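You operate a simulated robot arm through the tools that you are given. There is no shell and no other tool. Be economical: measure what you need, move in short steps, check, and stop when the job is done.

The job below is to be done with a simulated robot arm. You get a single attempt, and the scene is never put back.

JOB
Hang the orange door panel on the hinge pin and latch it shut.
Fine: turn the red catch free first, push the door to, turn the catch across it; the other door panel stays in the rack. Hands unhurt; nothing dropped, spilt, damaged or left on.

Only the result counts: the job must be done as asked and must still hold three seconds after the hand-in. Knocking over, shifting, dropping, spilling or breaking anything else fails it.

ROBOT AND FRAMES
A 7-joint arm with a two-finger parallel gripper on a trunk, on a base that drives. Base frame: it is fixed to the floor where the robot stands at the start and does not move with it; the origin is under the middle of the robot, x ahead of it, y to its left, z up. Lengths are in mm, angles in rad, forces in N, time in s.
With the tool pointing down near the work surface it reaches from about 220 to 740 mm from the robot's upright axis, wherever it stands. Its first joint turns from -2.897 to 2.897 rad. Places, roughly: red catch [500, -100, 1000]. Payload 1.57 kg.
The TCP is the grasp point between the finger pads, 30 mm short of the fingertips. In the tool frame z runs along the fingers and y along their closing line. The gripper opens to 110 mm. The fingers are 24 mm wide and 12 mm thick; the gripper's body (48 by 112 mm) begins 78 mm behind the TCP.
Orientation is told as [roll, pitch, yaw] about the base's x, y, z axes, in that order, counted from this pose: with the fingers straight down and closing along the base's y, the tool's x points along the base's -x, its y along +y and its z along -z.

CONTROLS
- The arm moves only by the tool nudge_tool. Its argument "commands" is a list of rows, each an object (a shift or turn left out is 0, a gripper value left out holds the last) with "delta_pos": the shift along the tool's x, y, z in mm, a list of three; "rotation": the turn, a rotation vector about the tool's x, y, z in rad, a list of three; "fingers": the finger opening in mm, from 0 to 110. In form: [{"delta_pos": [tx, ty, tz], "rotation": [rx, ry, rz], "fingers": fingers}, ...]. A call has 1 to 8 rows; each row is the pose to reach, as a shift and turn from the pose commanded when the call began, along the tool's axes at that moment. A row lasts 0.2 s, in which the tool goes at most 50 mm and 0.15 rad; a call with a longer step from one row to the next is refused whole, and so is a gripper value outside its range. Where a pose cannot be reached the arm comes as near as it can. A force on the tool above 40 N (or 10 N above the force at the start of the call, whichever is more), or a blocked arm, ends the call early, and 0.2 s more pass. The fingers move at their own pace (about 45 mm/s each) and stop on an object; they squeeze with about 23 N. The grip force told is the motor's: it shows also when the fingers shut on nothing. Time passes only in rows, and 0.2 s behind the last, so rows that repeat a pose let the fingers close. It gives the time, the measured TCP pose, the force on the tool (base axes), the opening and the grip force at its end, in the units of the frame above (readings bear some noise), with the torque about the TCP (base axes, N m) and any sound that the robot's microphone picked up, and new pictures: "pictures" is both (left out), scene, wrist or none.
- Cameras (640 x 400 px; columns grow to the right, rows downward): "scene" is now at [17.6, 124.7, 1591.2]; the picture's right is [-0.36, -0.93, 0.00], its down [-0.65, 0.25, -0.72] and it looks along [0.67, -0.26, -0.69] (base axes); focal length 290 px, centre (320, 200). "wrist" rides on the gripper at [70, 16, -141] in the tool frame; the picture's right is [-0.23, 0.97, 0.00], its down [-0.86, -0.20, -0.48] and it looks along [-0.47, -0.11, 0.88] (tool axes); focal length 222 px, centre (320, 200). There is no depth. A picture from a camera that has moved, and an enlarged one, comes with that camera's place and axes in the base frame and with its lens.
- move_column(by): slides the trunk up (or, below 0, down) by that many mm; the arm and the scene camera ride with it, the base frame stays. It gives what a move gives, with no picture.
- steer(legs): drives the robot by 1 to 6 legs, each [ahead, turn to the left] in mm and rad, along the robot's own axes; the way and the turn of a leg run together, so that a leg with both is an arc; at most 1500 mm and 3.142 rad a leg. The arm and the cameras ride along, it lands a little off, and it stops where it bumps. It gives what a move gives, and a new picture of the scene camera.
- pan_tilt(pan, tilt): turns the head with the scene camera to pan (to the left, within 2.705 rad either way) and tilt (down, from -0.506 to 1.204), counted from straight ahead of the robot. It gives what a move gives, and a new picture of the scene camera.
- zoom(camera, box): a new picture of the part [left, top, right, bottom] of that camera's present view, enlarged. The clock stands still meanwhile.
- hand_in(): hands the job in; it is judged then, once.

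Go step by step. Nothing tells you exact positions but the pictures and the camera data: compare them with the known pose of the tool, close in by small moves and look again before you grip or let go. The budget is 120 turns and 260 pictures, counting those below and the enlarged ones. Unless the task says otherwise, let go and move clear before handing in, and close with one line.

The tools are called after ">>>" as name(argument=value, ...) on one line, values as JSON. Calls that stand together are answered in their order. nudge_tool: Moves the arm, as the interface text tells. Its arguments: {"type":"object","properties":{"commands":{"type":"array","items":{"type":"object","properties":{"delta_pos":{"type":"array","items":{"type":"number"}},"rotation":{"type":"array","items":{"type":"number"}},"fingers":{"type":"number"}}}},"pictures":{"type":"string","enum":["both","scene","wrist","none"]}},"required":["commands"]} The other tools are called the same way: move_column (by) slides the trunk up or down; steer (legs) drives the base; pan_tilt (pan, tilt) turns the head that bears the scene camera; zoom (camera, box) takes an enlarged picture of a part of a camera's view; hand_in () hands the job in.

At the start:

```text
time: 0.0
ee_pos: [367.2, -178.0, 1254.2]
tool_rot: [-0.001, 0.0, -0.001]
wrist_force: [-0.1, 0.0, 0.7]
wrist_torque: [-0.01, -0.02, -0.04]
finger_gap: 109.9
grip_force: 0.1
trunk travel left (down, up): [-525.0, 65.0]
robot x, y, heading: [0.5, 2.2, -0.003]
head pan, tilt: [-0.37, 0.766]
```

scene: 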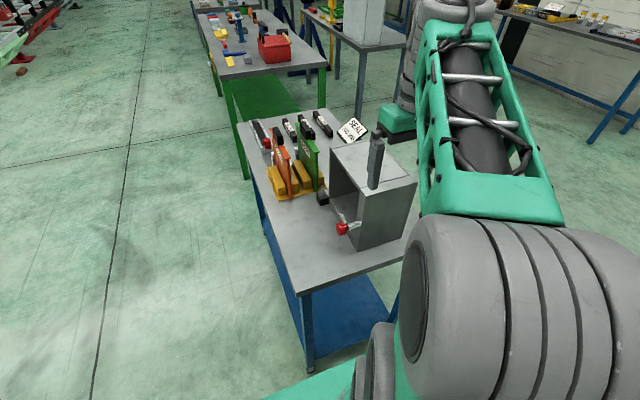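
wrist: 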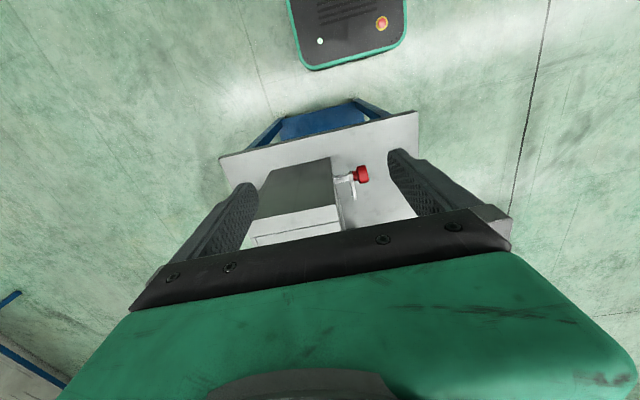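

I see a bench with a grey cabinet, a red-knobbed catch on its front, and a rack with an orange and a green door panel. I'll enlarge these areas first.

>>> zoom(camera="scene", box=[230, 90, 430, 215])

>>> zoom(camera="scene", box=[310, 120, 430, 260])

>>> zoom(camera="wrist", box=[220, 100, 440, 250])

```text
3.20 times, centred on (330, 152) of scene
camera zoom: at [17.6, 124.7, 1591.2], right [-0.36, -0.93, 0.0], down [-0.65, 0.25, -0.72], along [0.67, -0.26, -0.69], focal length 927 px, centre (288, 352)
```

zoom: 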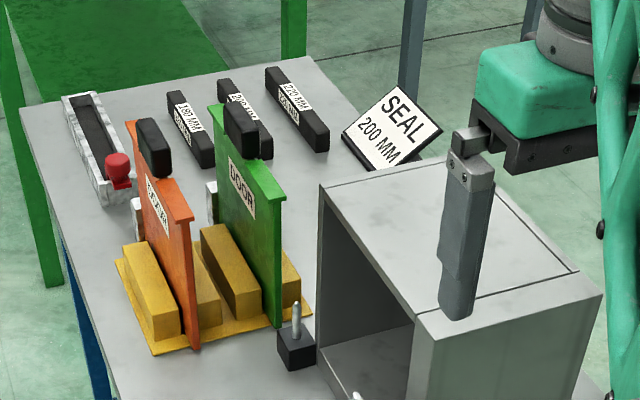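

```text
2.86 times, centred on (370, 190) of scene
camera zoom: at [17.6, 124.7, 1591.2], right [-0.36, -0.93, 0.0], down [-0.65, 0.25, -0.72], along [0.67, -0.26, -0.69], focal length 828 px, centre (177, 229)
```

zoom: 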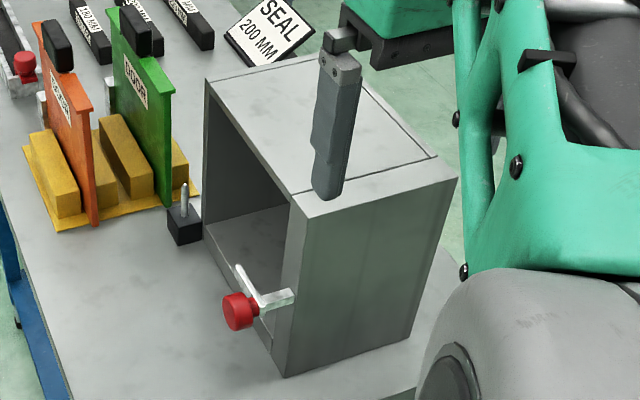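

```text
2.67 times, centred on (330, 175) of wrist
camera zoom: at [298.6, -161.5, 1395.5], right [0.23, 0.97, 0.0], down [0.86, -0.2, 0.48], along [0.47, -0.11, -0.88], focal length 592 px, centre (293, 267)
```

zoom: 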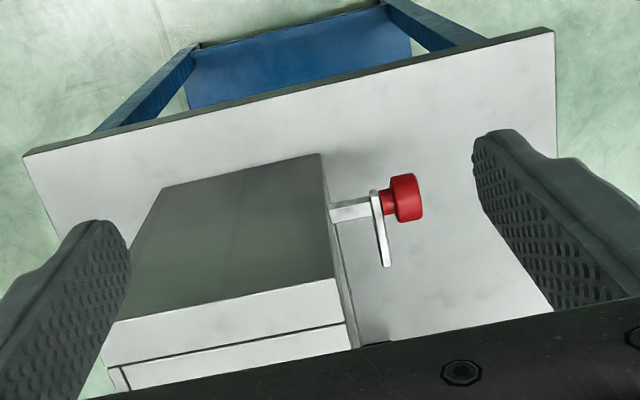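

I take the cabinet as x 480–740 with its opening facing +y at y≈-185, the pin near (711,-158), and the orange panel in the rack around x 777–984, y≈-60. The left side of the bench is the better place to work from, so I'll check the floor behind and to the left before driving.

>>> pan_tilt(pan=1.3, tilt=0.7)

>>> pan_tilt(pan=2.7, tilt=0.8)

>>> pan_tilt(pan=0.2, tilt=0.8)

```text
time: 1.7
ee_pos: [367.5, -176.9, 1253.6]
tool_rot: [0.0, 0.0, 0.0]
wrist_force: [-0.5, 0.0, 0.1]
wrist_torque: [0.04, -0.01, 0.02]
finger_gap: 109.9
grip_force: 0.0
trunk travel left (down, up): [-525.0, 65.0]
robot x, y, heading: [-3.5, -1.4, 0.001]
head pan, tilt: [1.3, 0.7]
camera scene: at [-36.3, 236.3, 1596.7], right [0.96, -0.27, 0.0], down [-0.17, -0.62, -0.76], along [0.2, 0.74, -0.64], focal length 290 px, centre (320, 200)
```

scene: 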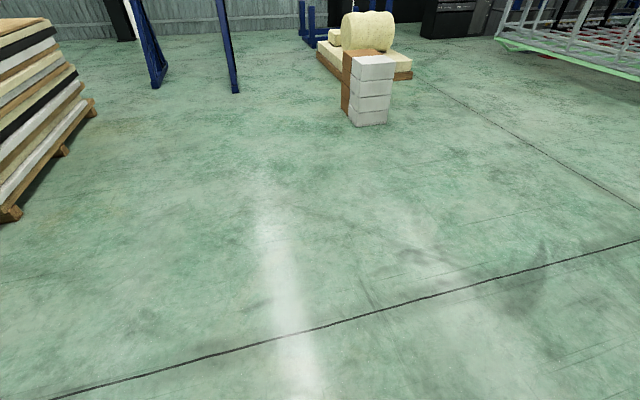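

```text
time: 3.2
ee_pos: [368.5, -176.8, 1253.4]
tool_rot: [-0.001, 0.0, 0.001]
wrist_force: [-0.4, -0.2, -0.2]
wrist_torque: [0.0, 0.01, 0.02]
finger_gap: 110.0
grip_force: 0.0
trunk travel left (down, up): [-525.0, 65.0]
robot x, y, heading: [-1.8, -2.8, -0.0]
head pan, tilt: [2.7, 0.799]
camera scene: at [-131.9, 189.0, 1588.5], right [0.43, 0.9, 0.0], down [0.65, -0.31, -0.7], along [-0.63, 0.3, -0.72], focal length 290 px, centre (320, 200)
```

scene: 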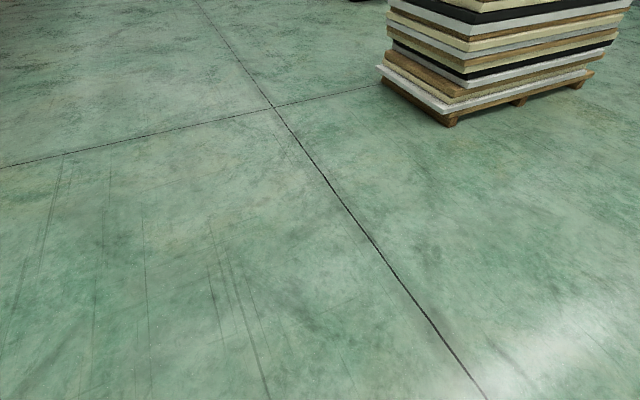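

```text
time: 5.5
ee_pos: [367.8, -177.4, 1255.1]
tool_rot: [0.001, 0.0, 0.0]
wrist_force: [0.7, 0.0, -0.5]
wrist_torque: [0.0, 0.0, -0.01]
finger_gap: 109.7
grip_force: 0.0
trunk travel left (down, up): [-525.0, 65.0]
robot x, y, heading: [-0.6, -2.8, -0.001]
head pan, tilt: [0.201, 0.799]
camera scene: at [20.0, 170.6, 1588.5], right [0.2, -0.98, 0.0], down [-0.7, -0.14, -0.7], along [0.68, 0.14, -0.72], focal length 290 px, centre (320, 200)
```

scene: 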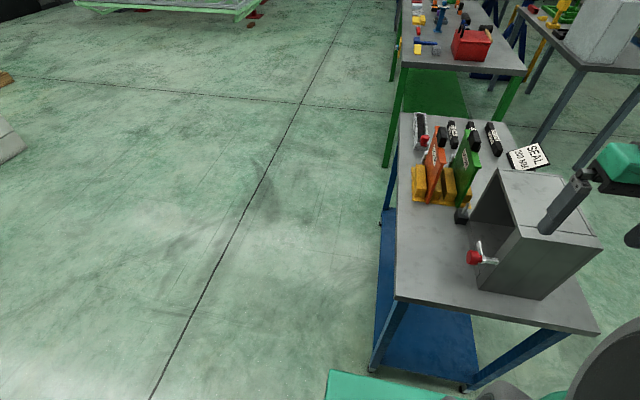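

The floor to the left and behind is clear. I'll back off and drive round to face the bench from its left side.

>>> steer(legs=[[-120, 0], [0, 1.571], [500, 0], [0, -1.571], [840, 0], [0, -1.571]])

>>> pan_tilt(pan=0.0, tilt=0.8)

```text
time: 24.9
ee_pos: [527.2, 125.8, 1253.4]
tool_rot: [0.0, -0.001, -1.608]
wrist_force: [0.1, -0.1, 0.5]
wrist_torque: [-0.02, -0.01, -0.03]
finger_gap: 110.1
grip_force: 0.1
trunk travel left (down, up): [-525.0, 65.0]
robot x, y, heading: [721.3, 483.6, -1.606]
head pan, tilt: [0.201, 0.799]
camera scene: at [889.5, 460.3, 1588.5], right [-0.99, -0.16, 0.0], down [-0.12, 0.71, -0.7], along [0.11, -0.69, -0.72], focal length 290 px, centre (320, 200)
```

scene: 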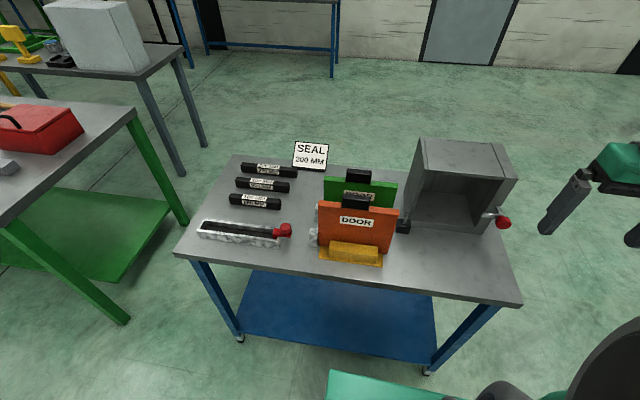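

```text
time: 25.6
ee_pos: [528.0, 126.3, 1254.0]
tool_rot: [0.001, 0.001, -1.609]
wrist_force: [0.4, -0.1, 0.4]
wrist_torque: [-0.01, 0.0, 0.02]
finger_gap: 110.0
grip_force: 0.1
trunk travel left (down, up): [-525.0, 65.0]
robot x, y, heading: [720.5, 484.0, -1.606]
head pan, tilt: [0.0, 0.799]
camera scene: at [873.5, 459.3, 1588.5], right [-1.0, 0.04, 0.0], down [0.03, 0.72, -0.7], along [-0.03, -0.7, -0.72], focal length 290 px, centre (320, 200)
```

scene: 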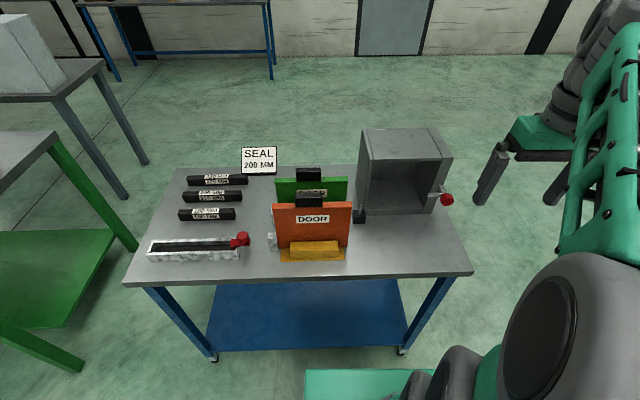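

>>> zoom(camera="scene", box=[250, 160, 370, 270])

>>> zoom(camera="scene", box=[340, 115, 480, 235])

>>> zoom(camera="scene", box=[130, 140, 260, 270])

```text
3.64 times, centred on (310, 215) of scene
camera zoom: at [873.5, 459.3, 1588.5], right [-1.0, 0.04, 0.0], down [0.03, 0.72, -0.7], along [-0.03, -0.7, -0.72], focal length 1054 px, centre (356, 146)
```

zoom: 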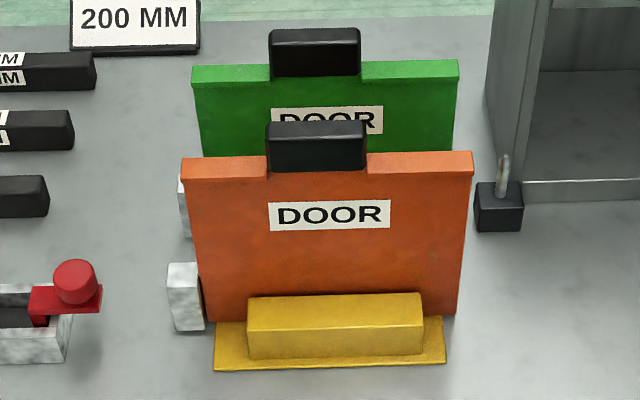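

```text
3.33 times, centred on (410, 175) of scene
camera zoom: at [873.5, 459.3, 1588.5], right [-1.0, 0.04, 0.0], down [0.03, 0.72, -0.7], along [-0.03, -0.7, -0.72], focal length 966 px, centre (20, 283)
```

zoom: 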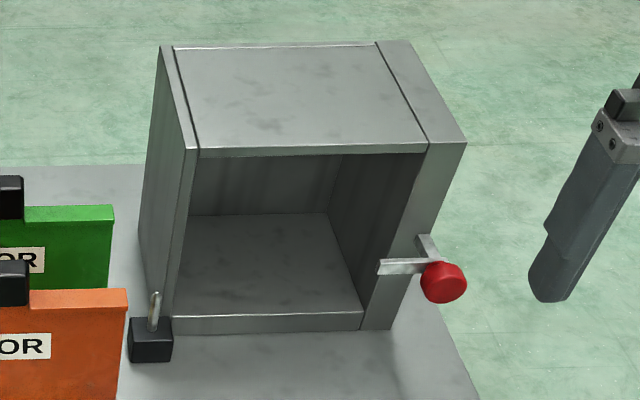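

```text
3.08 times, centred on (195, 205) of scene
camera zoom: at [873.5, 459.3, 1588.5], right [-1.0, 0.04, 0.0], down [0.03, 0.72, -0.7], along [-0.03, -0.7, -0.72], focal length 891 px, centre (705, 185)
```

zoom: 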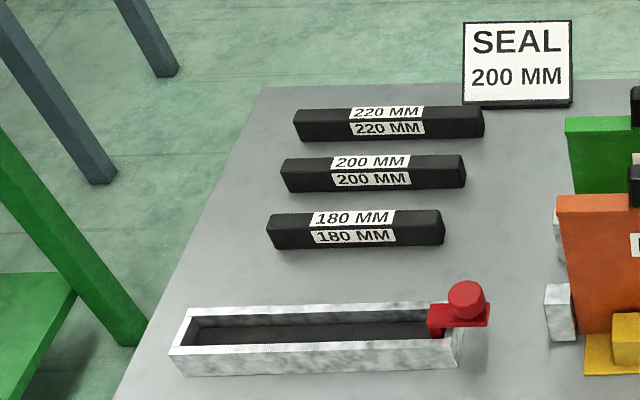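

The orange door has its hinge sleeve at its lower left (+x) edge, on the same side as the pin, and the catch blade lies across the opening now. I'll move the wrist camera over the front of the opening to measure more closely.

>>> nudge_tool(commands=[{"delta_pos": [-30, 24, 0]}, {"delta_pos": [-61, 48, 0]}, {"delta_pos": [-92, 72, 0]}, {"delta_pos": [-122, 97, 0]}], pictures="both")

```text
time: 26.6
ee_pos: [619.9, -1.6, 1254.8]
tool_rot: [0.0, 0.0, -1.608]
wrist_force: [0.3, -0.8, 0.0]
wrist_torque: [-0.02, -0.05, -0.04]
finger_gap: 109.7
grip_force: 0.0
trunk travel left (down, up): [-525.0, 65.0]
robot x, y, heading: [724.0, 483.9, -1.605]
head pan, tilt: [0.0, 0.799]
camera scene: at [873.7, 458.7, 1588.4], right [-1.0, 0.04, 0.0], down [0.03, 0.72, -0.7], along [-0.03, -0.7, -0.72], focal length 290 px, centre (320, 200)
camera wrist: at [640.4, 67.7, 1396.2], right [0.96, -0.26, 0.0], down [-0.23, -0.85, 0.48], along [-0.13, -0.46, -0.88], focal length 222 px, centre (320, 200)
```

scene: 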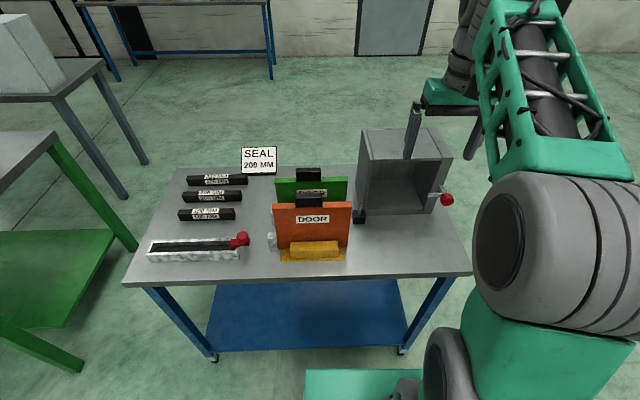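
wrist: 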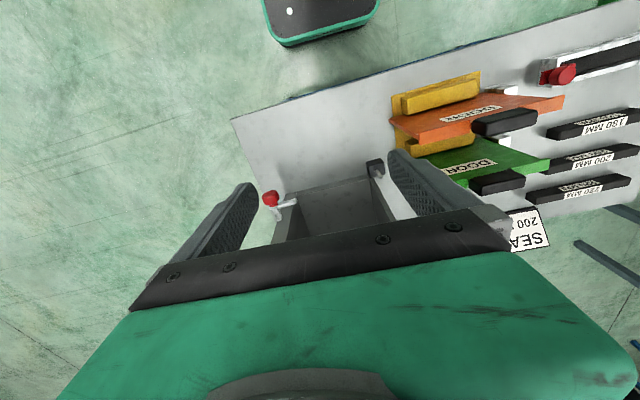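

>>> zoom(camera="wrist", box=[380, 60, 580, 200])

>>> zoom(camera="wrist", box=[240, 140, 440, 250])

>>> zoom(camera="scene", box=[260, 160, 370, 265])

>>> zoom(camera="scene", box=[345, 120, 465, 230])

```text
2.86 times, centred on (480, 130) of wrist
camera zoom: at [640.4, 67.7, 1396.2], right [0.96, -0.26, 0.0], down [-0.23, -0.85, 0.48], along [-0.13, -0.46, -0.88], focal length 635 px, centre (-137, 400)
```

zoom: 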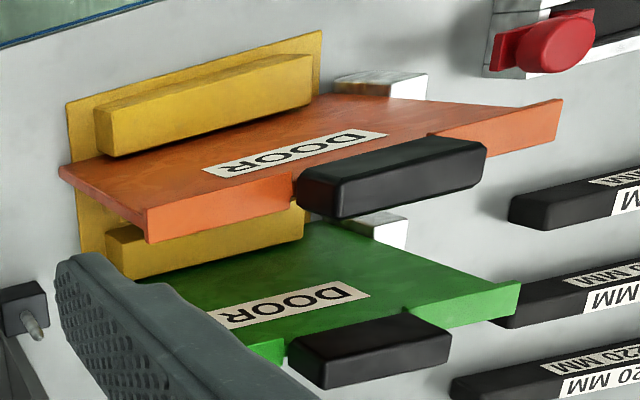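

```text
3.20 times, centred on (340, 195) of wrist
camera zoom: at [640.4, 67.7, 1396.2], right [0.96, -0.26, 0.0], down [-0.23, -0.85, 0.48], along [-0.13, -0.46, -0.88], focal length 711 px, centre (256, 216)
```

zoom: 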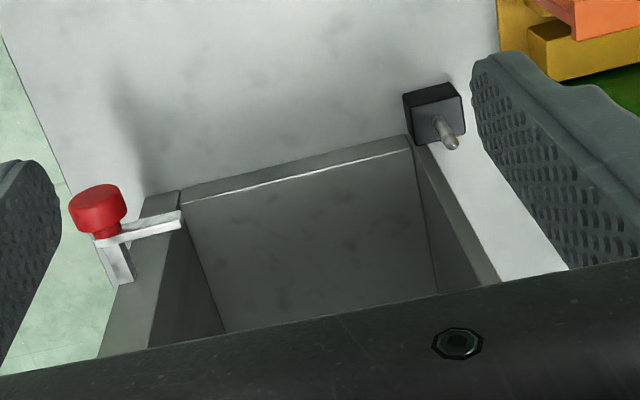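

```text
3.81 times, centred on (315, 212) of scene
camera zoom: at [873.7, 458.7, 1588.4], right [-1.0, 0.04, 0.0], down [0.03, 0.72, -0.7], along [-0.03, -0.7, -0.72], focal length 1104 px, centre (339, 152)
```

zoom: 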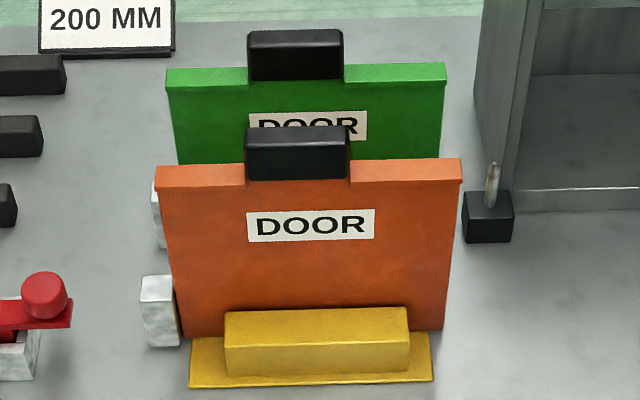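

```text
3.64 times, centred on (405, 175) of scene
camera zoom: at [873.7, 458.7, 1588.4], right [-1.0, 0.04, 0.0], down [0.03, 0.72, -0.7], along [-0.03, -0.7, -0.72], focal length 1054 px, centre (11, 291)
```

zoom: 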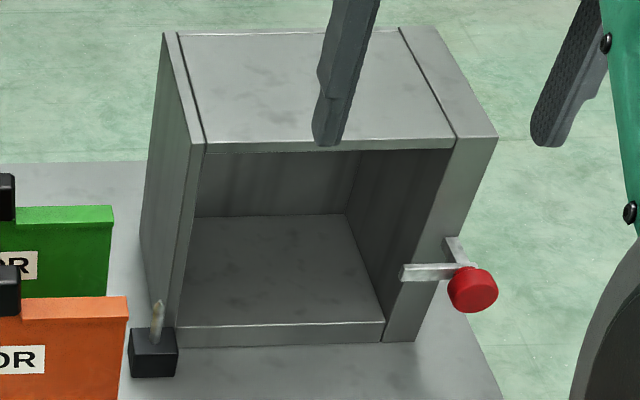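

I measured the pin tip at about (723,-162,929), the orange panel at x 774–980 and y -50 to -67 with its top at 1036, the sleeve axis near (991,-57), and the catch knob near (480,-120,981) with its blade tip at x 530. Next I'll turn the tool horizontal, pointing at -y, in front of the knob.

>>> nudge_tool(commands=[{"delta_pos": [7, -18, 0], "rotation": [0, -0.148, 0], "fingers": 80}, {"delta_pos": [14, -36, 0], "rotation": [0, -0.296, 0]}, {"delta_pos": [21, -54, 0], "rotation": [0, -0.444, 0]}, {"delta_pos": [28, -72, 0], "rotation": [0, -0.592, 0]}, {"delta_pos": [35, -90, 0], "rotation": [0, -0.74, 0]}, {"delta_pos": [42, -108, 0], "rotation": [0, -0.888, 0]}, {"delta_pos": [49, -126, 0], "rotation": [0, -1.036, 0]}, {"delta_pos": [56, -142, 0], "rotation": [0, -1.184, 0]}], pictures="none")

>>> nudge_tool(commands=[{"rotation": [0, -0.13, 0]}, {"rotation": [0, -0.26, 0]}, {"rotation": [0, -0.387, 0]}, {"rotation": [0, -0.387, 0]}], pictures="both")

```text
time: 28.6
ee_pos: [555.4, 114.2, 1369.4]
tool_rot: [0.024, -0.811, -1.523]
wrist_force: [0.3, 0.1, 0.3]
wrist_torque: [0.0, -0.02, -0.02]
finger_gap: 80.4
grip_force: 0.0
out of reach, approached as far as the arm can: row 4, 5, 6, 7, 8
trunk travel left (down, up): [-525.0, 65.0]
robot x, y, heading: [717.7, 484.4, -1.604]
head pan, tilt: [0.0, 0.799]
stopped in row 8: the arm was blocked; the commanded pose is now the measured one
```

```text
time: 29.6
ee_pos: [556.6, 112.4, 1369.1]
tool_rot: [0.024, -0.81, -1.524]
wrist_force: [0.7, 0.2, 0.5]
wrist_torque: [0.02, -0.02, -0.03]
finger_gap: 79.7
grip_force: 0.0
out of reach, approached as far as the arm can: row 1, 2, 3, 4
trunk travel left (down, up): [-525.0, 65.0]
robot x, y, heading: [719.5, 488.0, -1.609]
head pan, tilt: [0.0, 0.799]
camera scene: at [873.5, 459.3, 1588.5], right [-1.0, 0.04, 0.0], down [0.03, 0.72, -0.7], along [-0.03, -0.7, -0.72], focal length 290 px, centre (320, 200)
camera wrist: at [563.8, 264.1, 1416.8], right [0.98, -0.1, 0.18], down [-0.2, -0.26, 0.95], along [-0.05, -0.96, -0.27], focal length 222 px, centre (320, 200)
```

scene: 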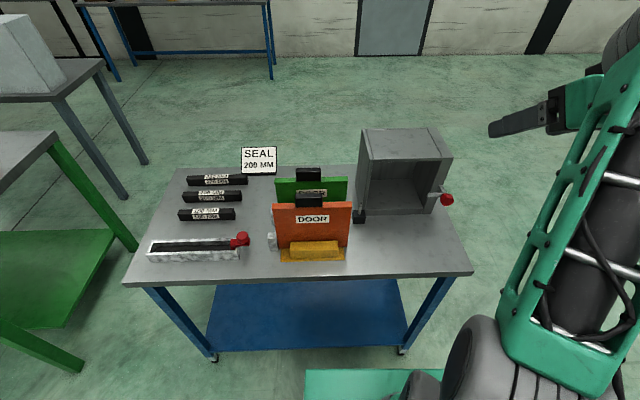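
wrist: 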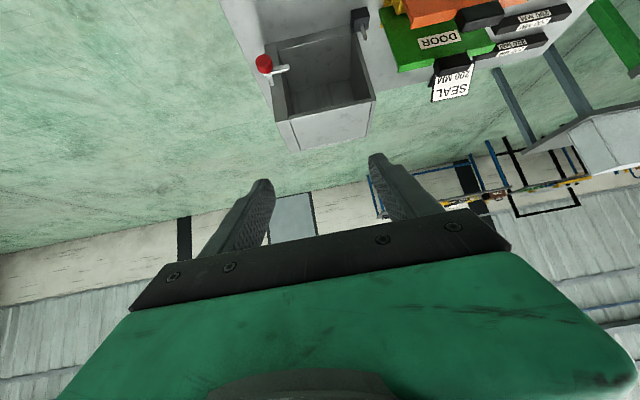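

The wrist joint limits the tilt at this height. Lowering the trunk will let the forearm come level so the tool can point horizontally.

>>> move_column(by=-300)

>>> nudge_tool(commands=[{"rotation": [0, -0.13, 0]}, {"rotation": [0, -0.26, 0]}, {"rotation": [0, -0.39, 0]}, {"rotation": [0, -0.52, 0]}, {"rotation": [0, -0.65, 0]}, {"rotation": [0, -0.76, 0]}], pictures="scene")

```text
time: 32.6
ee_pos: [555.3, 105.7, 1065.4]
tool_rot: [0.027, -0.8, -1.53]
wrist_force: [-0.1, 0.6, 0.7]
wrist_torque: [0.02, 0.0, 0.01]
finger_gap: 80.1
grip_force: 0.1
trunk travel left (down, up): [-225.0, 365.0]
robot x, y, heading: [717.7, 487.3, -1.61]
head pan, tilt: [0.0, 0.799]
```

```text
time: 34.0
ee_pos: [555.9, 106.2, 1067.1]
tool_rot: [0.024, -0.803, -1.528]
wrist_force: [-1.0, 0.0, -0.7]
wrist_torque: [0.02, -0.02, 0.02]
finger_gap: 80.1
grip_force: 0.2
out of reach, approached as far as the arm can: row 1, 2, 3, 4, 5, 6
trunk travel left (down, up): [-225.0, 365.0]
robot x, y, heading: [718.4, 486.8, -1.605]
head pan, tilt: [0.0, 0.799]
camera scene: at [873.0, 451.5, 1288.0], right [-1.0, 0.04, 0.0], down [0.03, 0.72, -0.69], along [-0.03, -0.69, -0.72], focal length 290 px, centre (320, 200)
```

scene: 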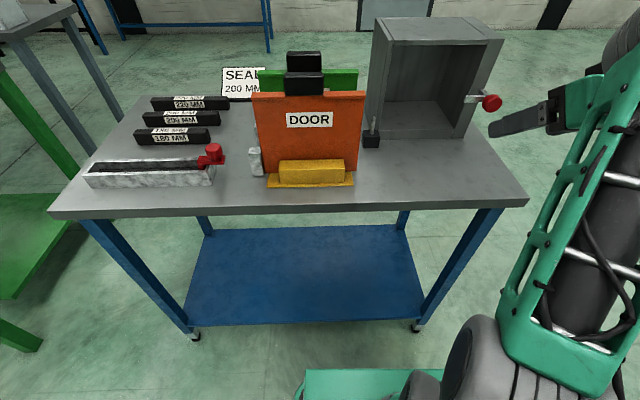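

>>> nudge_tool(commands=[{"delta_pos": [-25, -21, 29]}, {"delta_pos": [-50, -42, 58]}, {"delta_pos": [-75, -63, 87]}, {"delta_pos": [-99, -84, 115]}, {"delta_pos": [-99, -84, 115], "rotation": [0, -0.14, 0]}, {"delta_pos": [-99, -84, 115], "rotation": [0, -0.28, 0]}, {"delta_pos": [-99, -84, 115], "rotation": [0, -0.42, 0]}, {"delta_pos": [-99, -84, 115], "rotation": [0, -0.56, 0]}], pictures="scene")

```text
time: 35.8
ee_pos: [459.8, -84.4, 1133.8]
tool_rot: [0.0, -0.965, -1.543]
wrist_force: [0.2, -0.5, 0.3]
wrist_torque: [0.01, 0.04, -0.01]
finger_gap: 80.0
grip_force: 0.1
out of reach, approached as far as the arm can: row 1, 2, 3, 4, 5, 6, 7, 8
trunk travel left (down, up): [-225.0, 365.0]
robot x, y, heading: [720.6, 485.2, -1.607]
head pan, tilt: [0.0, 0.799]
camera scene: at [873.8, 459.9, 1288.5], right [-1.0, 0.04, 0.0], down [0.03, 0.72, -0.7], along [-0.03, -0.7, -0.72], focal length 290 px, centre (320, 200)
```

scene: 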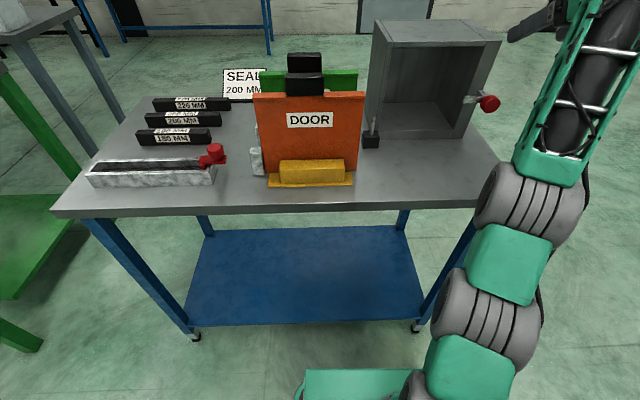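

The joint limit still bites because the arm is too close in. I'll back the base away from the bench and lower the trunk a bit more so the forearm flattens.

>>> steer(legs=[[-180, 0]])

>>> move_column(by=-120)

>>> nudge_tool(commands=[{"rotation": [0, -0.14, 0]}, {"delta_pos": [-20, 0, 20], "rotation": [0, -0.28, 0]}, {"delta_pos": [-30, 0, 40], "rotation": [0, -0.42, 0]}, {"delta_pos": [-30, 0, 60], "rotation": [0, -0.56, 0]}, {"delta_pos": [-30, 0, 60], "rotation": [0, -0.6, 0]}], pictures="scene")

```text
time: 37.4
ee_pos: [466.4, 94.5, 1133.2]
tool_rot: [0.002, -0.964, -1.543]
wrist_force: [-0.3, -0.4, 0.3]
wrist_torque: [0.02, 0.01, 0.0]
finger_gap: 80.2
grip_force: 0.0
trunk travel left (down, up): [-225.0, 365.0]
robot x, y, heading: [724.1, 667.1, -1.604]
head pan, tilt: [0.0, 0.799]
camera scene: at [880.0, 640.0, 1288.5], right [-1.0, 0.04, 0.0], down [0.03, 0.72, -0.7], along [-0.02, -0.7, -0.72], focal length 290 px, centre (320, 200)
```

scene: 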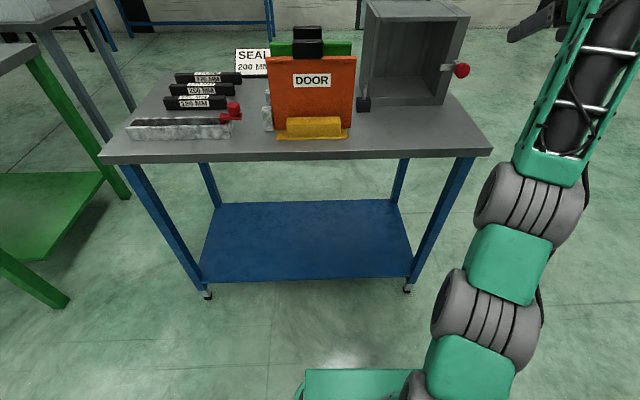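

```text
time: 38.9
ee_pos: [465.7, 94.7, 1012.8]
tool_rot: [0.002, -0.963, -1.543]
wrist_force: [0.1, -0.6, -0.4]
wrist_torque: [-0.01, 0.01, 0.03]
finger_gap: 79.9
grip_force: 0.0
trunk travel left (down, up): [-105.0, 485.0]
robot x, y, heading: [726.9, 664.7, -1.605]
head pan, tilt: [0.0, 0.799]
```

```text
time: 40.0
ee_pos: [466.1, 94.4, 1011.9]
tool_rot: [0.001, -0.964, -1.543]
wrist_force: [-0.1, 0.7, -0.6]
wrist_torque: [0.0, 0.0, 0.01]
finger_gap: 79.8
grip_force: 0.1
out of reach, approached as far as the arm can: row 1, 2, 3, 4, 5
trunk travel left (down, up): [-105.0, 485.0]
robot x, y, heading: [726.3, 665.3, -1.603]
head pan, tilt: [0.0, 0.799]
camera scene: at [880.0, 640.1, 1168.5], right [-1.0, 0.04, 0.0], down [0.03, 0.72, -0.7], along [-0.02, -0.7, -0.72], focal length 290 px, centre (320, 200)
```

scene: 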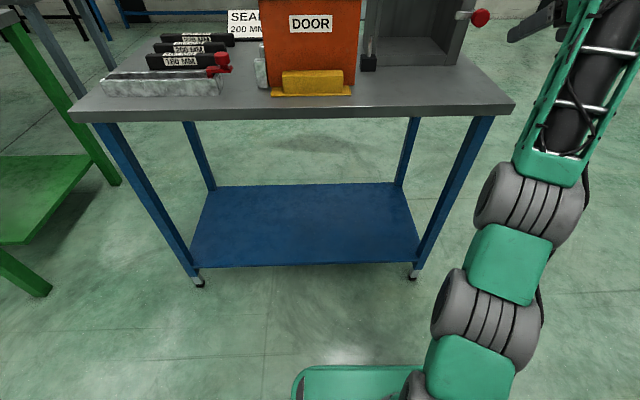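

>>> nudge_tool(commands=[{"delta_pos": [-39, 4, 21]}, {"delta_pos": [-79, 8, 43]}, {"delta_pos": [-118, 12, 65]}, {"delta_pos": [-118, 12, 65], "rotation": [0, -0.14, 0]}, {"delta_pos": [-118, 12, 65], "rotation": [0, -0.28, 0]}, {"delta_pos": [-118, 12, 65], "rotation": [0, -0.42, 0]}, {"delta_pos": [-118, 12, 65], "rotation": [0, -0.56, 0]}, {"delta_pos": [-118, 12, 65], "rotation": [0, -0.6, 0]}], pictures="scene")

```text
time: 41.9
ee_pos: [474.8, 88.8, 1011.4]
tool_rot: [0.005, -0.959, -1.548]
wrist_force: [0.1, -0.5, -0.9]
wrist_torque: [0.0, 0.02, 0.02]
finger_gap: 80.0
grip_force: 0.0
out of reach, approached as far as the arm can: row 1, 2, 3, 4, 5, 6, 7, 8
trunk travel left (down, up): [-105.0, 485.0]
robot x, y, heading: [727.4, 666.1, -1.608]
head pan, tilt: [0.0, 0.799]
camera scene: at [880.0, 640.1, 1168.5], right [-1.0, 0.04, 0.0], down [0.03, 0.72, -0.7], along [-0.02, -0.7, -0.72], focal length 290 px, centre (320, 200)
```

scene: 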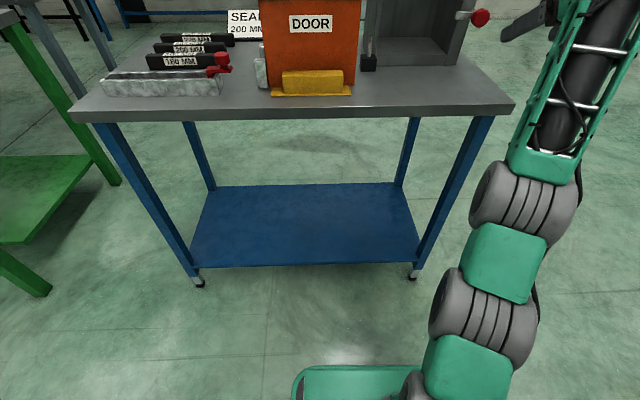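

The arm seems to be nearly straight, reaching up from too low a shoulder. I'll raise the trunk a little and then go forward and down while tilting.

>>> move_column(by=70)

>>> nudge_tool(commands=[{"delta_pos": [-1, 0, 30]}, {"delta_pos": [-2, 1, 60], "rotation": [0, -0.05, 0]}, {"delta_pos": [-3, 1, 90], "rotation": [0, -0.15, 0]}, {"delta_pos": [-4, 2, 120], "rotation": [0, -0.28, 0]}, {"delta_pos": [-4, 2, 145], "rotation": [0, -0.41, 0]}, {"delta_pos": [-4, 2, 167], "rotation": [0, -0.54, 0]}, {"delta_pos": [-4, 2, 167], "rotation": [0, -0.612, 0]}, {"delta_pos": [-4, 2, 167], "rotation": [0, -0.612, 0]}], pictures="both")

```text
time: 42.9
ee_pos: [474.5, 89.0, 1081.3]
tool_rot: [0.005, -0.959, -1.547]
wrist_force: [-0.1, 0.7, -0.8]
wrist_torque: [-0.01, -0.03, -0.02]
finger_gap: 80.1
grip_force: 0.0
trunk travel left (down, up): [-175.0, 415.0]
robot x, y, heading: [726.8, 666.6, -1.606]
head pan, tilt: [0.0, 0.799]
```

```text
time: 44.7
ee_pos: [476.4, 89.0, 1081.0]
tool_rot: [0.004, -0.96, -1.546]
wrist_force: [-1.7, 0.1, -0.2]
wrist_torque: [-0.03, 0.02, 0.01]
finger_gap: 79.8
grip_force: 0.0
out of reach, approached as far as the arm can: row 1, 2, 3, 4, 5, 6, 7, 8
trunk travel left (down, up): [-175.0, 415.0]
robot x, y, heading: [724.0, 664.0, -1.607]
head pan, tilt: [0.0, 0.799]
camera scene: at [880.0, 640.1, 1238.5], right [-1.0, 0.04, 0.0], down [0.03, 0.72, -0.7], along [-0.02, -0.7, -0.72], focal length 290 px, centre (320, 200)
camera wrist: at [488.0, 244.8, 1106.0], right [0.98, -0.1, 0.19], down [-0.2, -0.1, 0.97], along [-0.08, -0.99, -0.12], focal length 222 px, centre (320, 200)
```

scene: 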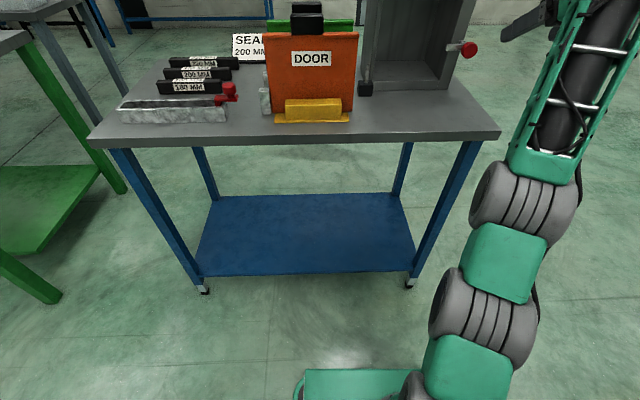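
wrist: 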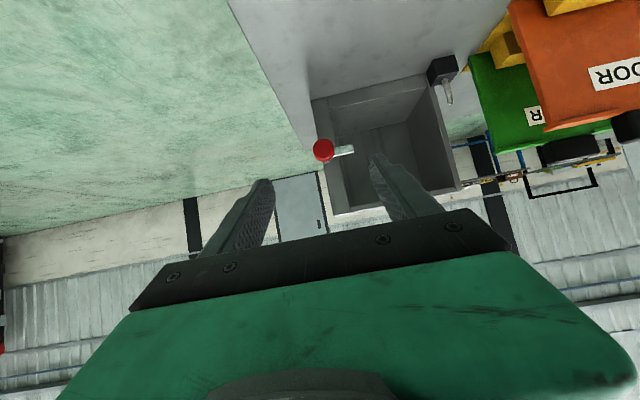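

The arm is stuck against a limit. I'll unwind the tilt to see whether it frees.

>>> nudge_tool(commands=[{"rotation": [0, 0.14, 0]}, {"rotation": [0, 0.28, 0]}, {"rotation": [0, 0.42, 0]}, {"rotation": [0, 0.56, 0]}, {"rotation": [0, 0.7, 0]}, {"rotation": [0, 0.84, 0]}, {"rotation": [0, 0.96, 0]}], pictures="scene")

```text
time: 46.2
ee_pos: [502.8, 144.7, 1010.0]
tool_rot: [-0.002, -0.145, -1.527]
wrist_force: [-4.3, -3.7, -5.8]
wrist_torque: [-0.02, -0.51, 0.38]
finger_gap: 79.8
grip_force: 0.0
out of reach, approached as far as the arm can: row 1, 2, 3, 4, 5, 6, 7
trunk travel left (down, up): [-175.0, 415.0]
robot x, y, heading: [726.4, 666.6, -1.609]
head pan, tilt: [0.0, 0.799]
stopped in row 7: the force on the tool passed its limit at 66 N (the readings are from after the stop); the commanded pose is now the measured one
camera scene: at [879.6, 640.0, 1238.5], right [-1.0, 0.04, 0.0], down [0.03, 0.72, -0.7], along [-0.02, -0.7, -0.72], focal length 290 px, centre (320, 200)
```

scene: 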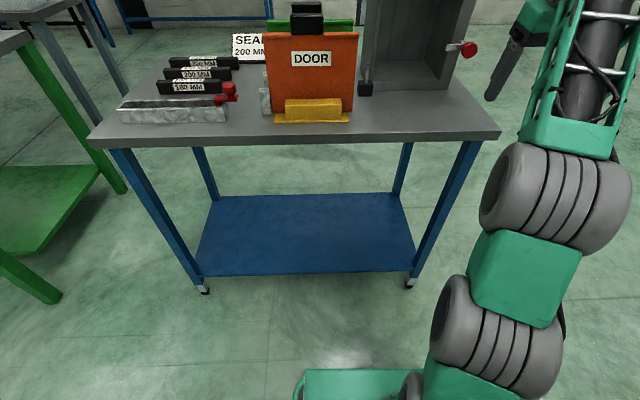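

A brief force spike came up with the arm stretched, probably from the arm's own geometry. I'll lower the tool in front of the bench to bend the elbow again and watch the forces.

>>> nudge_tool(commands=[{"delta_pos": [0, 0, 20]}, {"delta_pos": [0, 0, 50]}, {"delta_pos": [0, 0, 80]}, {"delta_pos": [0, 0, 100]}], pictures="both")

```text
time: 47.2
ee_pos: [502.8, 130.8, 911.4]
tool_rot: [-0.001, -0.143, -1.529]
wrist_force: [-0.1, -0.7, 0.0]
wrist_torque: [-0.01, 0.0, -0.01]
finger_gap: 80.2
grip_force: 0.0
trunk travel left (down, up): [-175.0, 415.0]
robot x, y, heading: [728.5, 666.4, -1.609]
head pan, tilt: [0.0, 0.799]
camera scene: at [880.0, 640.1, 1238.5], right [-1.0, 0.04, 0.0], down [0.03, 0.72, -0.7], along [-0.02, -0.7, -0.72], focal length 290 px, centre (320, 200)
camera wrist: at [517.2, 220.3, 1041.1], right [0.98, -0.18, 0.03], down [-0.17, -0.79, 0.6], along [-0.09, -0.59, -0.8], focal length 222 px, centre (320, 200)
```

scene: 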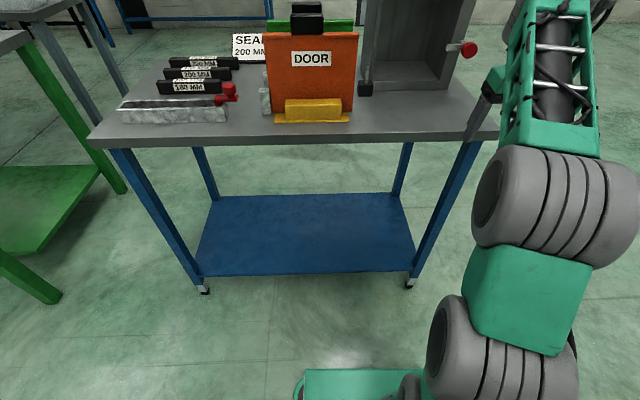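
wrist: 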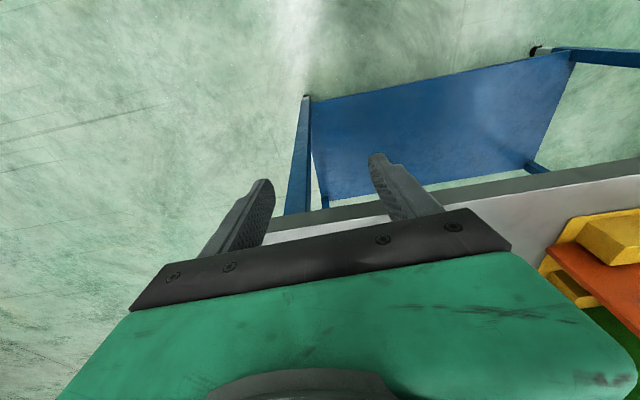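

The arm is well bent again with no force. Now I'll tilt up in place in front of the bench.

>>> nudge_tool(commands=[{"delta_pos": [-5, -3, 0], "rotation": [0, -0.14, 0]}, {"delta_pos": [-10, -6, 0], "rotation": [0, -0.28, 0]}, {"delta_pos": [-15, -9, 0], "rotation": [0, -0.42, 0]}, {"delta_pos": [-20, -12, 0], "rotation": [0, -0.56, 0]}, {"delta_pos": [-25, -15, 0], "rotation": [0, -0.7, 0]}, {"delta_pos": [-30, -18, 0], "rotation": [0, -0.84, 0]}, {"delta_pos": [-35, -20, 0], "rotation": [0, -0.98, 0]}], pictures="none")

```text
time: 48.8
ee_pos: [431.2, 57.4, 956.2]
tool_rot: [0.022, -0.714, -1.521]
wrist_force: [-1.3, -1.3, -1.1]
wrist_torque: [-0.01, -0.05, 0.02]
finger_gap: 79.8
grip_force: 0.0
out of reach, approached as far as the arm can: row 3, 4, 5, 6, 7
trunk travel left (down, up): [-175.0, 415.0]
robot x, y, heading: [721.4, 667.8, -1.602]
head pan, tilt: [0.0, 0.799]
```

This wrist can't point the tool forward horizontally, so I'll change the plan. I'll grip the knob with the tool pointing down and roll the hand sideways about the knob axis (the tool's x). I'll raise the trunk, untilt and drive back in.

>>> move_column(by=350)

>>> nudge_tool(commands=[{"rotation": [0, 0.14, 0]}, {"rotation": [0, 0.28, 0]}, {"rotation": [0, 0.42, 0]}, {"rotation": [0, 0.56, 0]}, {"rotation": [0, 0.7, 0]}, {"rotation": [0, 0.713, 0]}], pictures="none")

>>> steer(legs=[[180, 0]])

```text
time: 52.2
ee_pos: [433.2, 57.2, 1307.6]
tool_rot: [0.022, -0.714, -1.52]
wrist_force: [-0.1, 0.2, -0.1]
wrist_torque: [0.01, 0.03, 0.0]
finger_gap: 80.1
grip_force: 0.1
trunk travel left (down, up): [-525.0, 65.0]
robot x, y, heading: [725.4, 665.5, -1.605]
head pan, tilt: [0.0, 0.799]
```

```text
time: 53.6
ee_pos: [456.9, 106.5, 1263.5]
tool_rot: [0.016, -0.016, -1.504]
wrist_force: [-12.0, -1.3, -8.2]
wrist_torque: [-0.39, -1.7, 1.01]
finger_gap: 79.8
grip_force: 0.1
out of reach, approached as far as the arm can: row 2, 3, 4, 5, 6
trunk travel left (down, up): [-525.0, 65.0]
robot x, y, heading: [724.5, 667.3, -1.602]
head pan, tilt: [0.0, 0.799]
```

```text
time: 55.1
ee_pos: [453.5, -73.3, 1265.0]
tool_rot: [0.019, -0.016, -1.504]
wrist_force: [-13.3, -4.6, -16.3]
wrist_torque: [-0.66, -1.7, 1.09]
finger_gap: 80.1
grip_force: 0.0
trunk travel left (down, up): [-525.0, 65.0]
robot x, y, heading: [720.3, 484.9, -1.602]
head pan, tilt: [0.0, 0.799]
camera scene: at [873.7, 459.5, 1588.4], right [-1.0, 0.03, 0.0], down [0.02, 0.72, -0.7], along [-0.02, -0.7, -0.72], focal length 290 px, centre (320, 200)
```

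scene: 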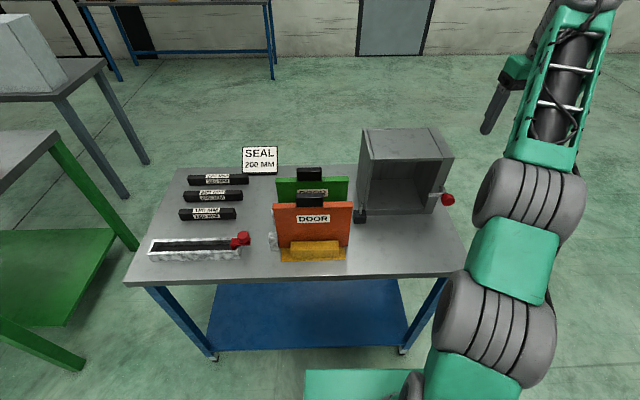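

A load remains on the wrist because the arm is stretched. I'll lower the tool in front of the cabinet to relieve it, with fingertips still well above the knob.

>>> nudge_tool(commands=[{"delta_pos": [0, 0, 30]}, {"delta_pos": [0, 0, 60]}, {"delta_pos": [0, 0, 90]}, {"delta_pos": [0, 0, 120]}, {"delta_pos": [0, 0, 150]}], pictures="wrist")

```text
time: 56.3
ee_pos: [455.3, -75.6, 1116.7]
tool_rot: [0.014, -0.017, -1.503]
wrist_force: [0.1, -0.7, 0.1]
wrist_torque: [-0.01, -0.01, -0.01]
finger_gap: 79.9
grip_force: 0.1
trunk travel left (down, up): [-525.0, 65.0]
robot x, y, heading: [719.4, 486.4, -1.603]
head pan, tilt: [0.0, 0.799]
camera wrist: at [465.7, -3.3, 1256.6], right [0.99, -0.16, 0.02], down [-0.15, -0.86, 0.49], along [-0.06, -0.49, -0.87], focal length 222 px, centre (320, 200)
```

wrist: 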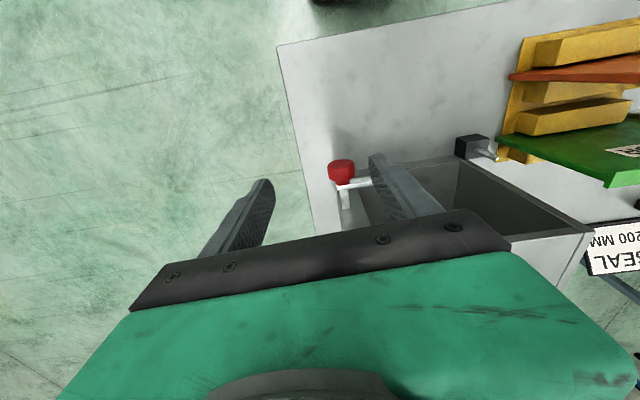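

>>> nudge_tool(commands=[{"delta_pos": [-23, 11, 0], "rotation": [0.014, 0.017, 0.068], "fingers": 64}, {"delta_pos": [-47, 22, 0], "rotation": [0.014, 0.017, 0.068]}, {"delta_pos": [-47, 22, 0], "rotation": [0.014, 0.017, 0.068]}], pictures="none")

>>> zoom(camera="wrist", box=[220, 100, 420, 240])

>>> zoom(camera="scene", box=[345, 100, 505, 230])

```text
time: 57.1
ee_pos: [480.4, -121.2, 1117.4]
tool_rot: [0.004, 0.004, -1.574]
wrist_force: [-0.3, 0.6, -0.3]
wrist_torque: [0.01, 0.01, 0.02]
finger_gap: 64.0
grip_force: 0.1
trunk travel left (down, up): [-525.0, 65.0]
robot x, y, heading: [721.0, 485.3, -1.606]
head pan, tilt: [0.0, 0.799]
```

```text
2.86 times, centred on (320, 170) of wrist
camera zoom: at [498.0, -51.8, 1258.8], right [0.97, -0.23, 0.0], down [-0.2, -0.86, 0.48], along [-0.11, -0.46, -0.88], focal length 635 px, centre (320, 286)
```

zoom: 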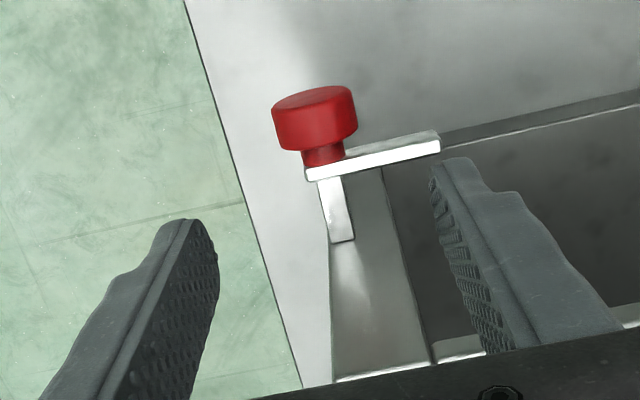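

```text
3.08 times, centred on (425, 165) of scene
camera zoom: at [873.8, 460.3, 1588.5], right [-1.0, 0.03, 0.0], down [0.02, 0.72, -0.7], along [-0.02, -0.7, -0.72], focal length 891 px, centre (-3, 308)
```

zoom: 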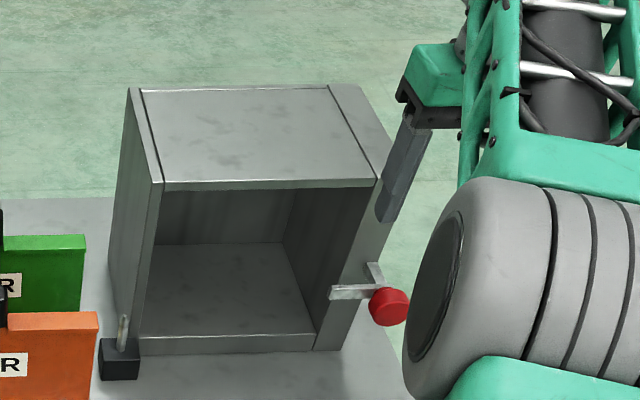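

The knob centre comes out at (479.5, -118, 982.5) with about 36 mm diameter, and the blade at y -137 to -145. I'll descend onto it with the fingers either side in x.

>>> nudge_tool(commands=[{"delta_pos": [5, -1, 30]}, {"delta_pos": [5, -1, 65]}, {"delta_pos": [5, -1, 100]}, {"delta_pos": [5, -1, 120]}, {"delta_pos": [5, -1, 135]}, {"delta_pos": [5, -1, 135]}], pictures="wrist")

>>> zoom(camera="scene", box=[345, 100, 505, 230])

```text
time: 58.5
ee_pos: [481.4, -116.1, 981.7]
tool_rot: [0.003, 0.001, -1.572]
wrist_force: [1.0, -0.2, 0.6]
wrist_torque: [0.02, 0.01, 0.01]
finger_gap: 64.2
grip_force: 0.1
trunk travel left (down, up): [-525.0, 65.0]
robot x, y, heading: [718.4, 487.5, -1.603]
head pan, tilt: [0.0, 0.799]
camera wrist: at [498.4, -46.4, 1123.7], right [0.97, -0.23, 0.0], down [-0.2, -0.86, 0.48], along [-0.11, -0.47, -0.88], focal length 222 px, centre (320, 200)
```

wrist: 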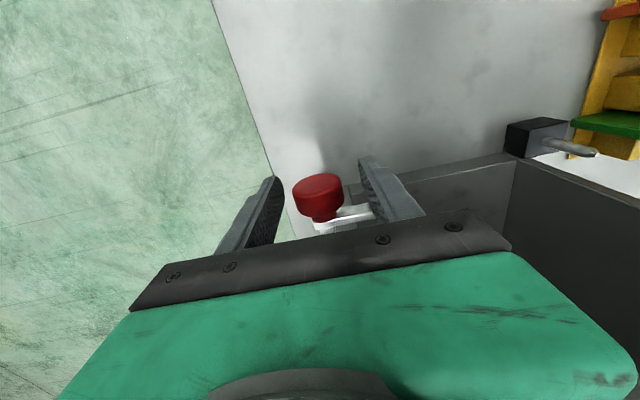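

```text
3.08 times, centred on (425, 165) of scene
camera zoom: at [873.8, 460.2, 1588.5], right [-1.0, 0.03, 0.0], down [0.02, 0.72, -0.7], along [-0.02, -0.7, -0.72], focal length 891 px, centre (-3, 308)
```

zoom: 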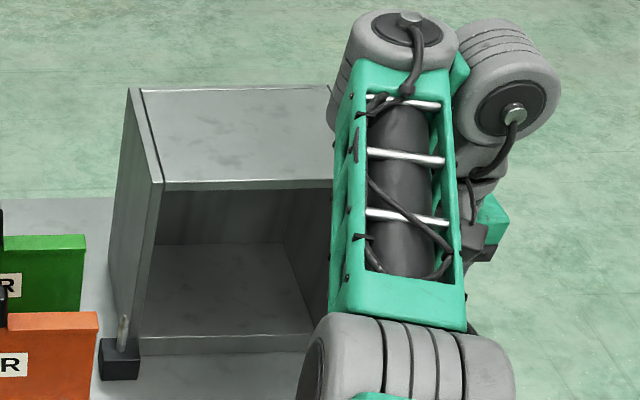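

The knob sits right at the TCP between the fingers. Closing now.

>>> nudge_tool(commands=[{"fingers": 20}, {"fingers": 20}, {"fingers": 20}, {"fingers": 20}], pictures="wrist")

```text
time: 59.5
ee_pos: [480.1, -116.7, 982.1]
tool_rot: [0.003, 0.003, -1.571]
wrist_force: [-6.7, -2.0, 0.8]
wrist_torque: [0.02, 0.03, -0.09]
finger_gap: 35.7
grip_force: 34.9
trunk travel left (down, up): [-525.0, 65.0]
robot x, y, heading: [720.8, 485.8, -1.603]
head pan, tilt: [0.0, 0.799]
camera wrist: at [497.1, -46.3, 1123.8], right [0.97, -0.23, 0.0], down [-0.2, -0.86, 0.48], along [-0.11, -0.46, -0.88], focal length 222 px, centre (320, 200)
```

wrist: 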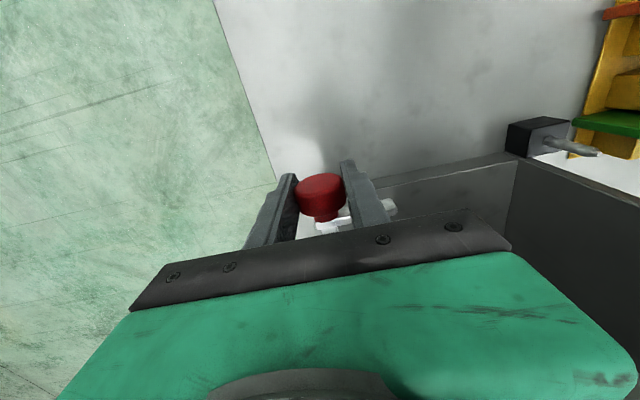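

Gripped at 35.7 mm. I'll start turning about the knob axis with a small first step, watching the torque.

>>> nudge_tool(commands=[{"delta_pos": [0, -1, 0]}, {"delta_pos": [0, -1, 0], "rotation": [-0.1, 0, 0]}, {"delta_pos": [0, -1, 0], "rotation": [-0.2, 0, 0]}, {"delta_pos": [0, -1, 0], "rotation": [-0.3, 0, 0]}], pictures="wrist")

```text
time: 60.5
ee_pos: [479.6, -116.1, 982.6]
tool_rot: [0.303, 0.002, -1.57]
wrist_force: [-7.2, -5.6, 2.3]
wrist_torque: [-0.42, 0.03, -0.02]
finger_gap: 35.4
grip_force: 42.7
trunk travel left (down, up): [-525.0, 65.0]
robot x, y, heading: [720.2, 489.2, -1.604]
head pan, tilt: [0.0, 0.799]
camera wrist: at [453.7, -46.1, 1122.1], right [0.93, -0.23, 0.29], down [-0.33, -0.86, 0.4], along [0.16, -0.47, -0.87], focal length 222 px, centre (320, 200)
```

wrist: 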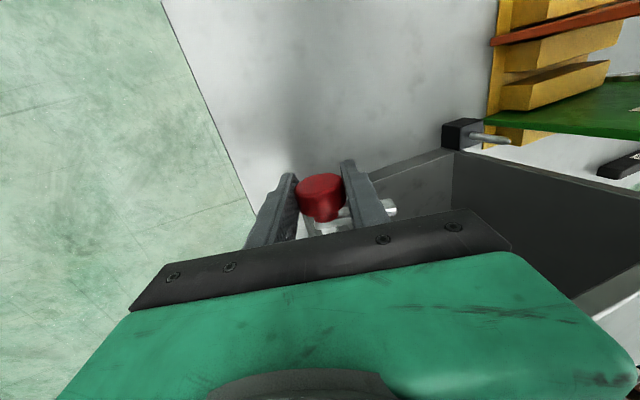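

The blade is turning with the knob and the torque is low. Continuing.

>>> nudge_tool(commands=[{"rotation": [-0.14, 0, 0]}, {"rotation": [-0.28, 0, 0]}, {"rotation": [-0.42, 0, 0]}, {"rotation": [-0.56, 0, 0]}, {"rotation": [-0.7, 0, 0]}, {"rotation": [-0.84, 0, 0]}], pictures="wrist")

```text
time: 61.9
ee_pos: [480.0, -102.1, 976.7]
tool_rot: [0.474, 0.003, -1.571]
wrist_force: [-33.3, -14.3, 4.2]
wrist_torque: [-0.19, -0.08, -0.22]
finger_gap: 34.0
grip_force: 41.7
out of reach, approached as far as the arm can: row 1, 2, 3, 4, 5, 6
trunk travel left (down, up): [-525.0, 65.0]
robot x, y, heading: [722.0, 484.8, -1.602]
head pan, tilt: [0.0, 0.799]
camera wrist: at [432.9, -33.3, 1110.6], right [0.87, -0.23, 0.44], down [-0.39, -0.86, 0.33], along [0.3, -0.46, -0.83], focal length 222 px, centre (320, 200)
```

wrist: 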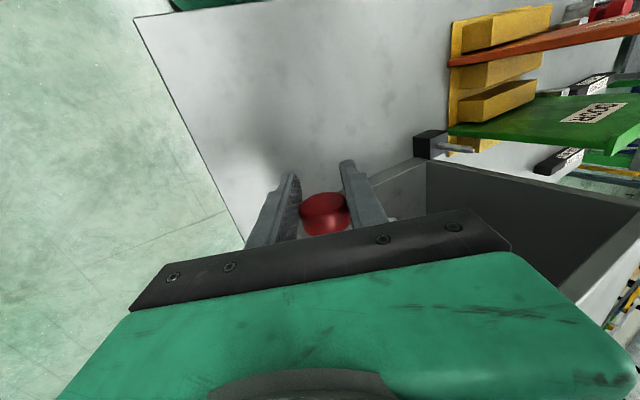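

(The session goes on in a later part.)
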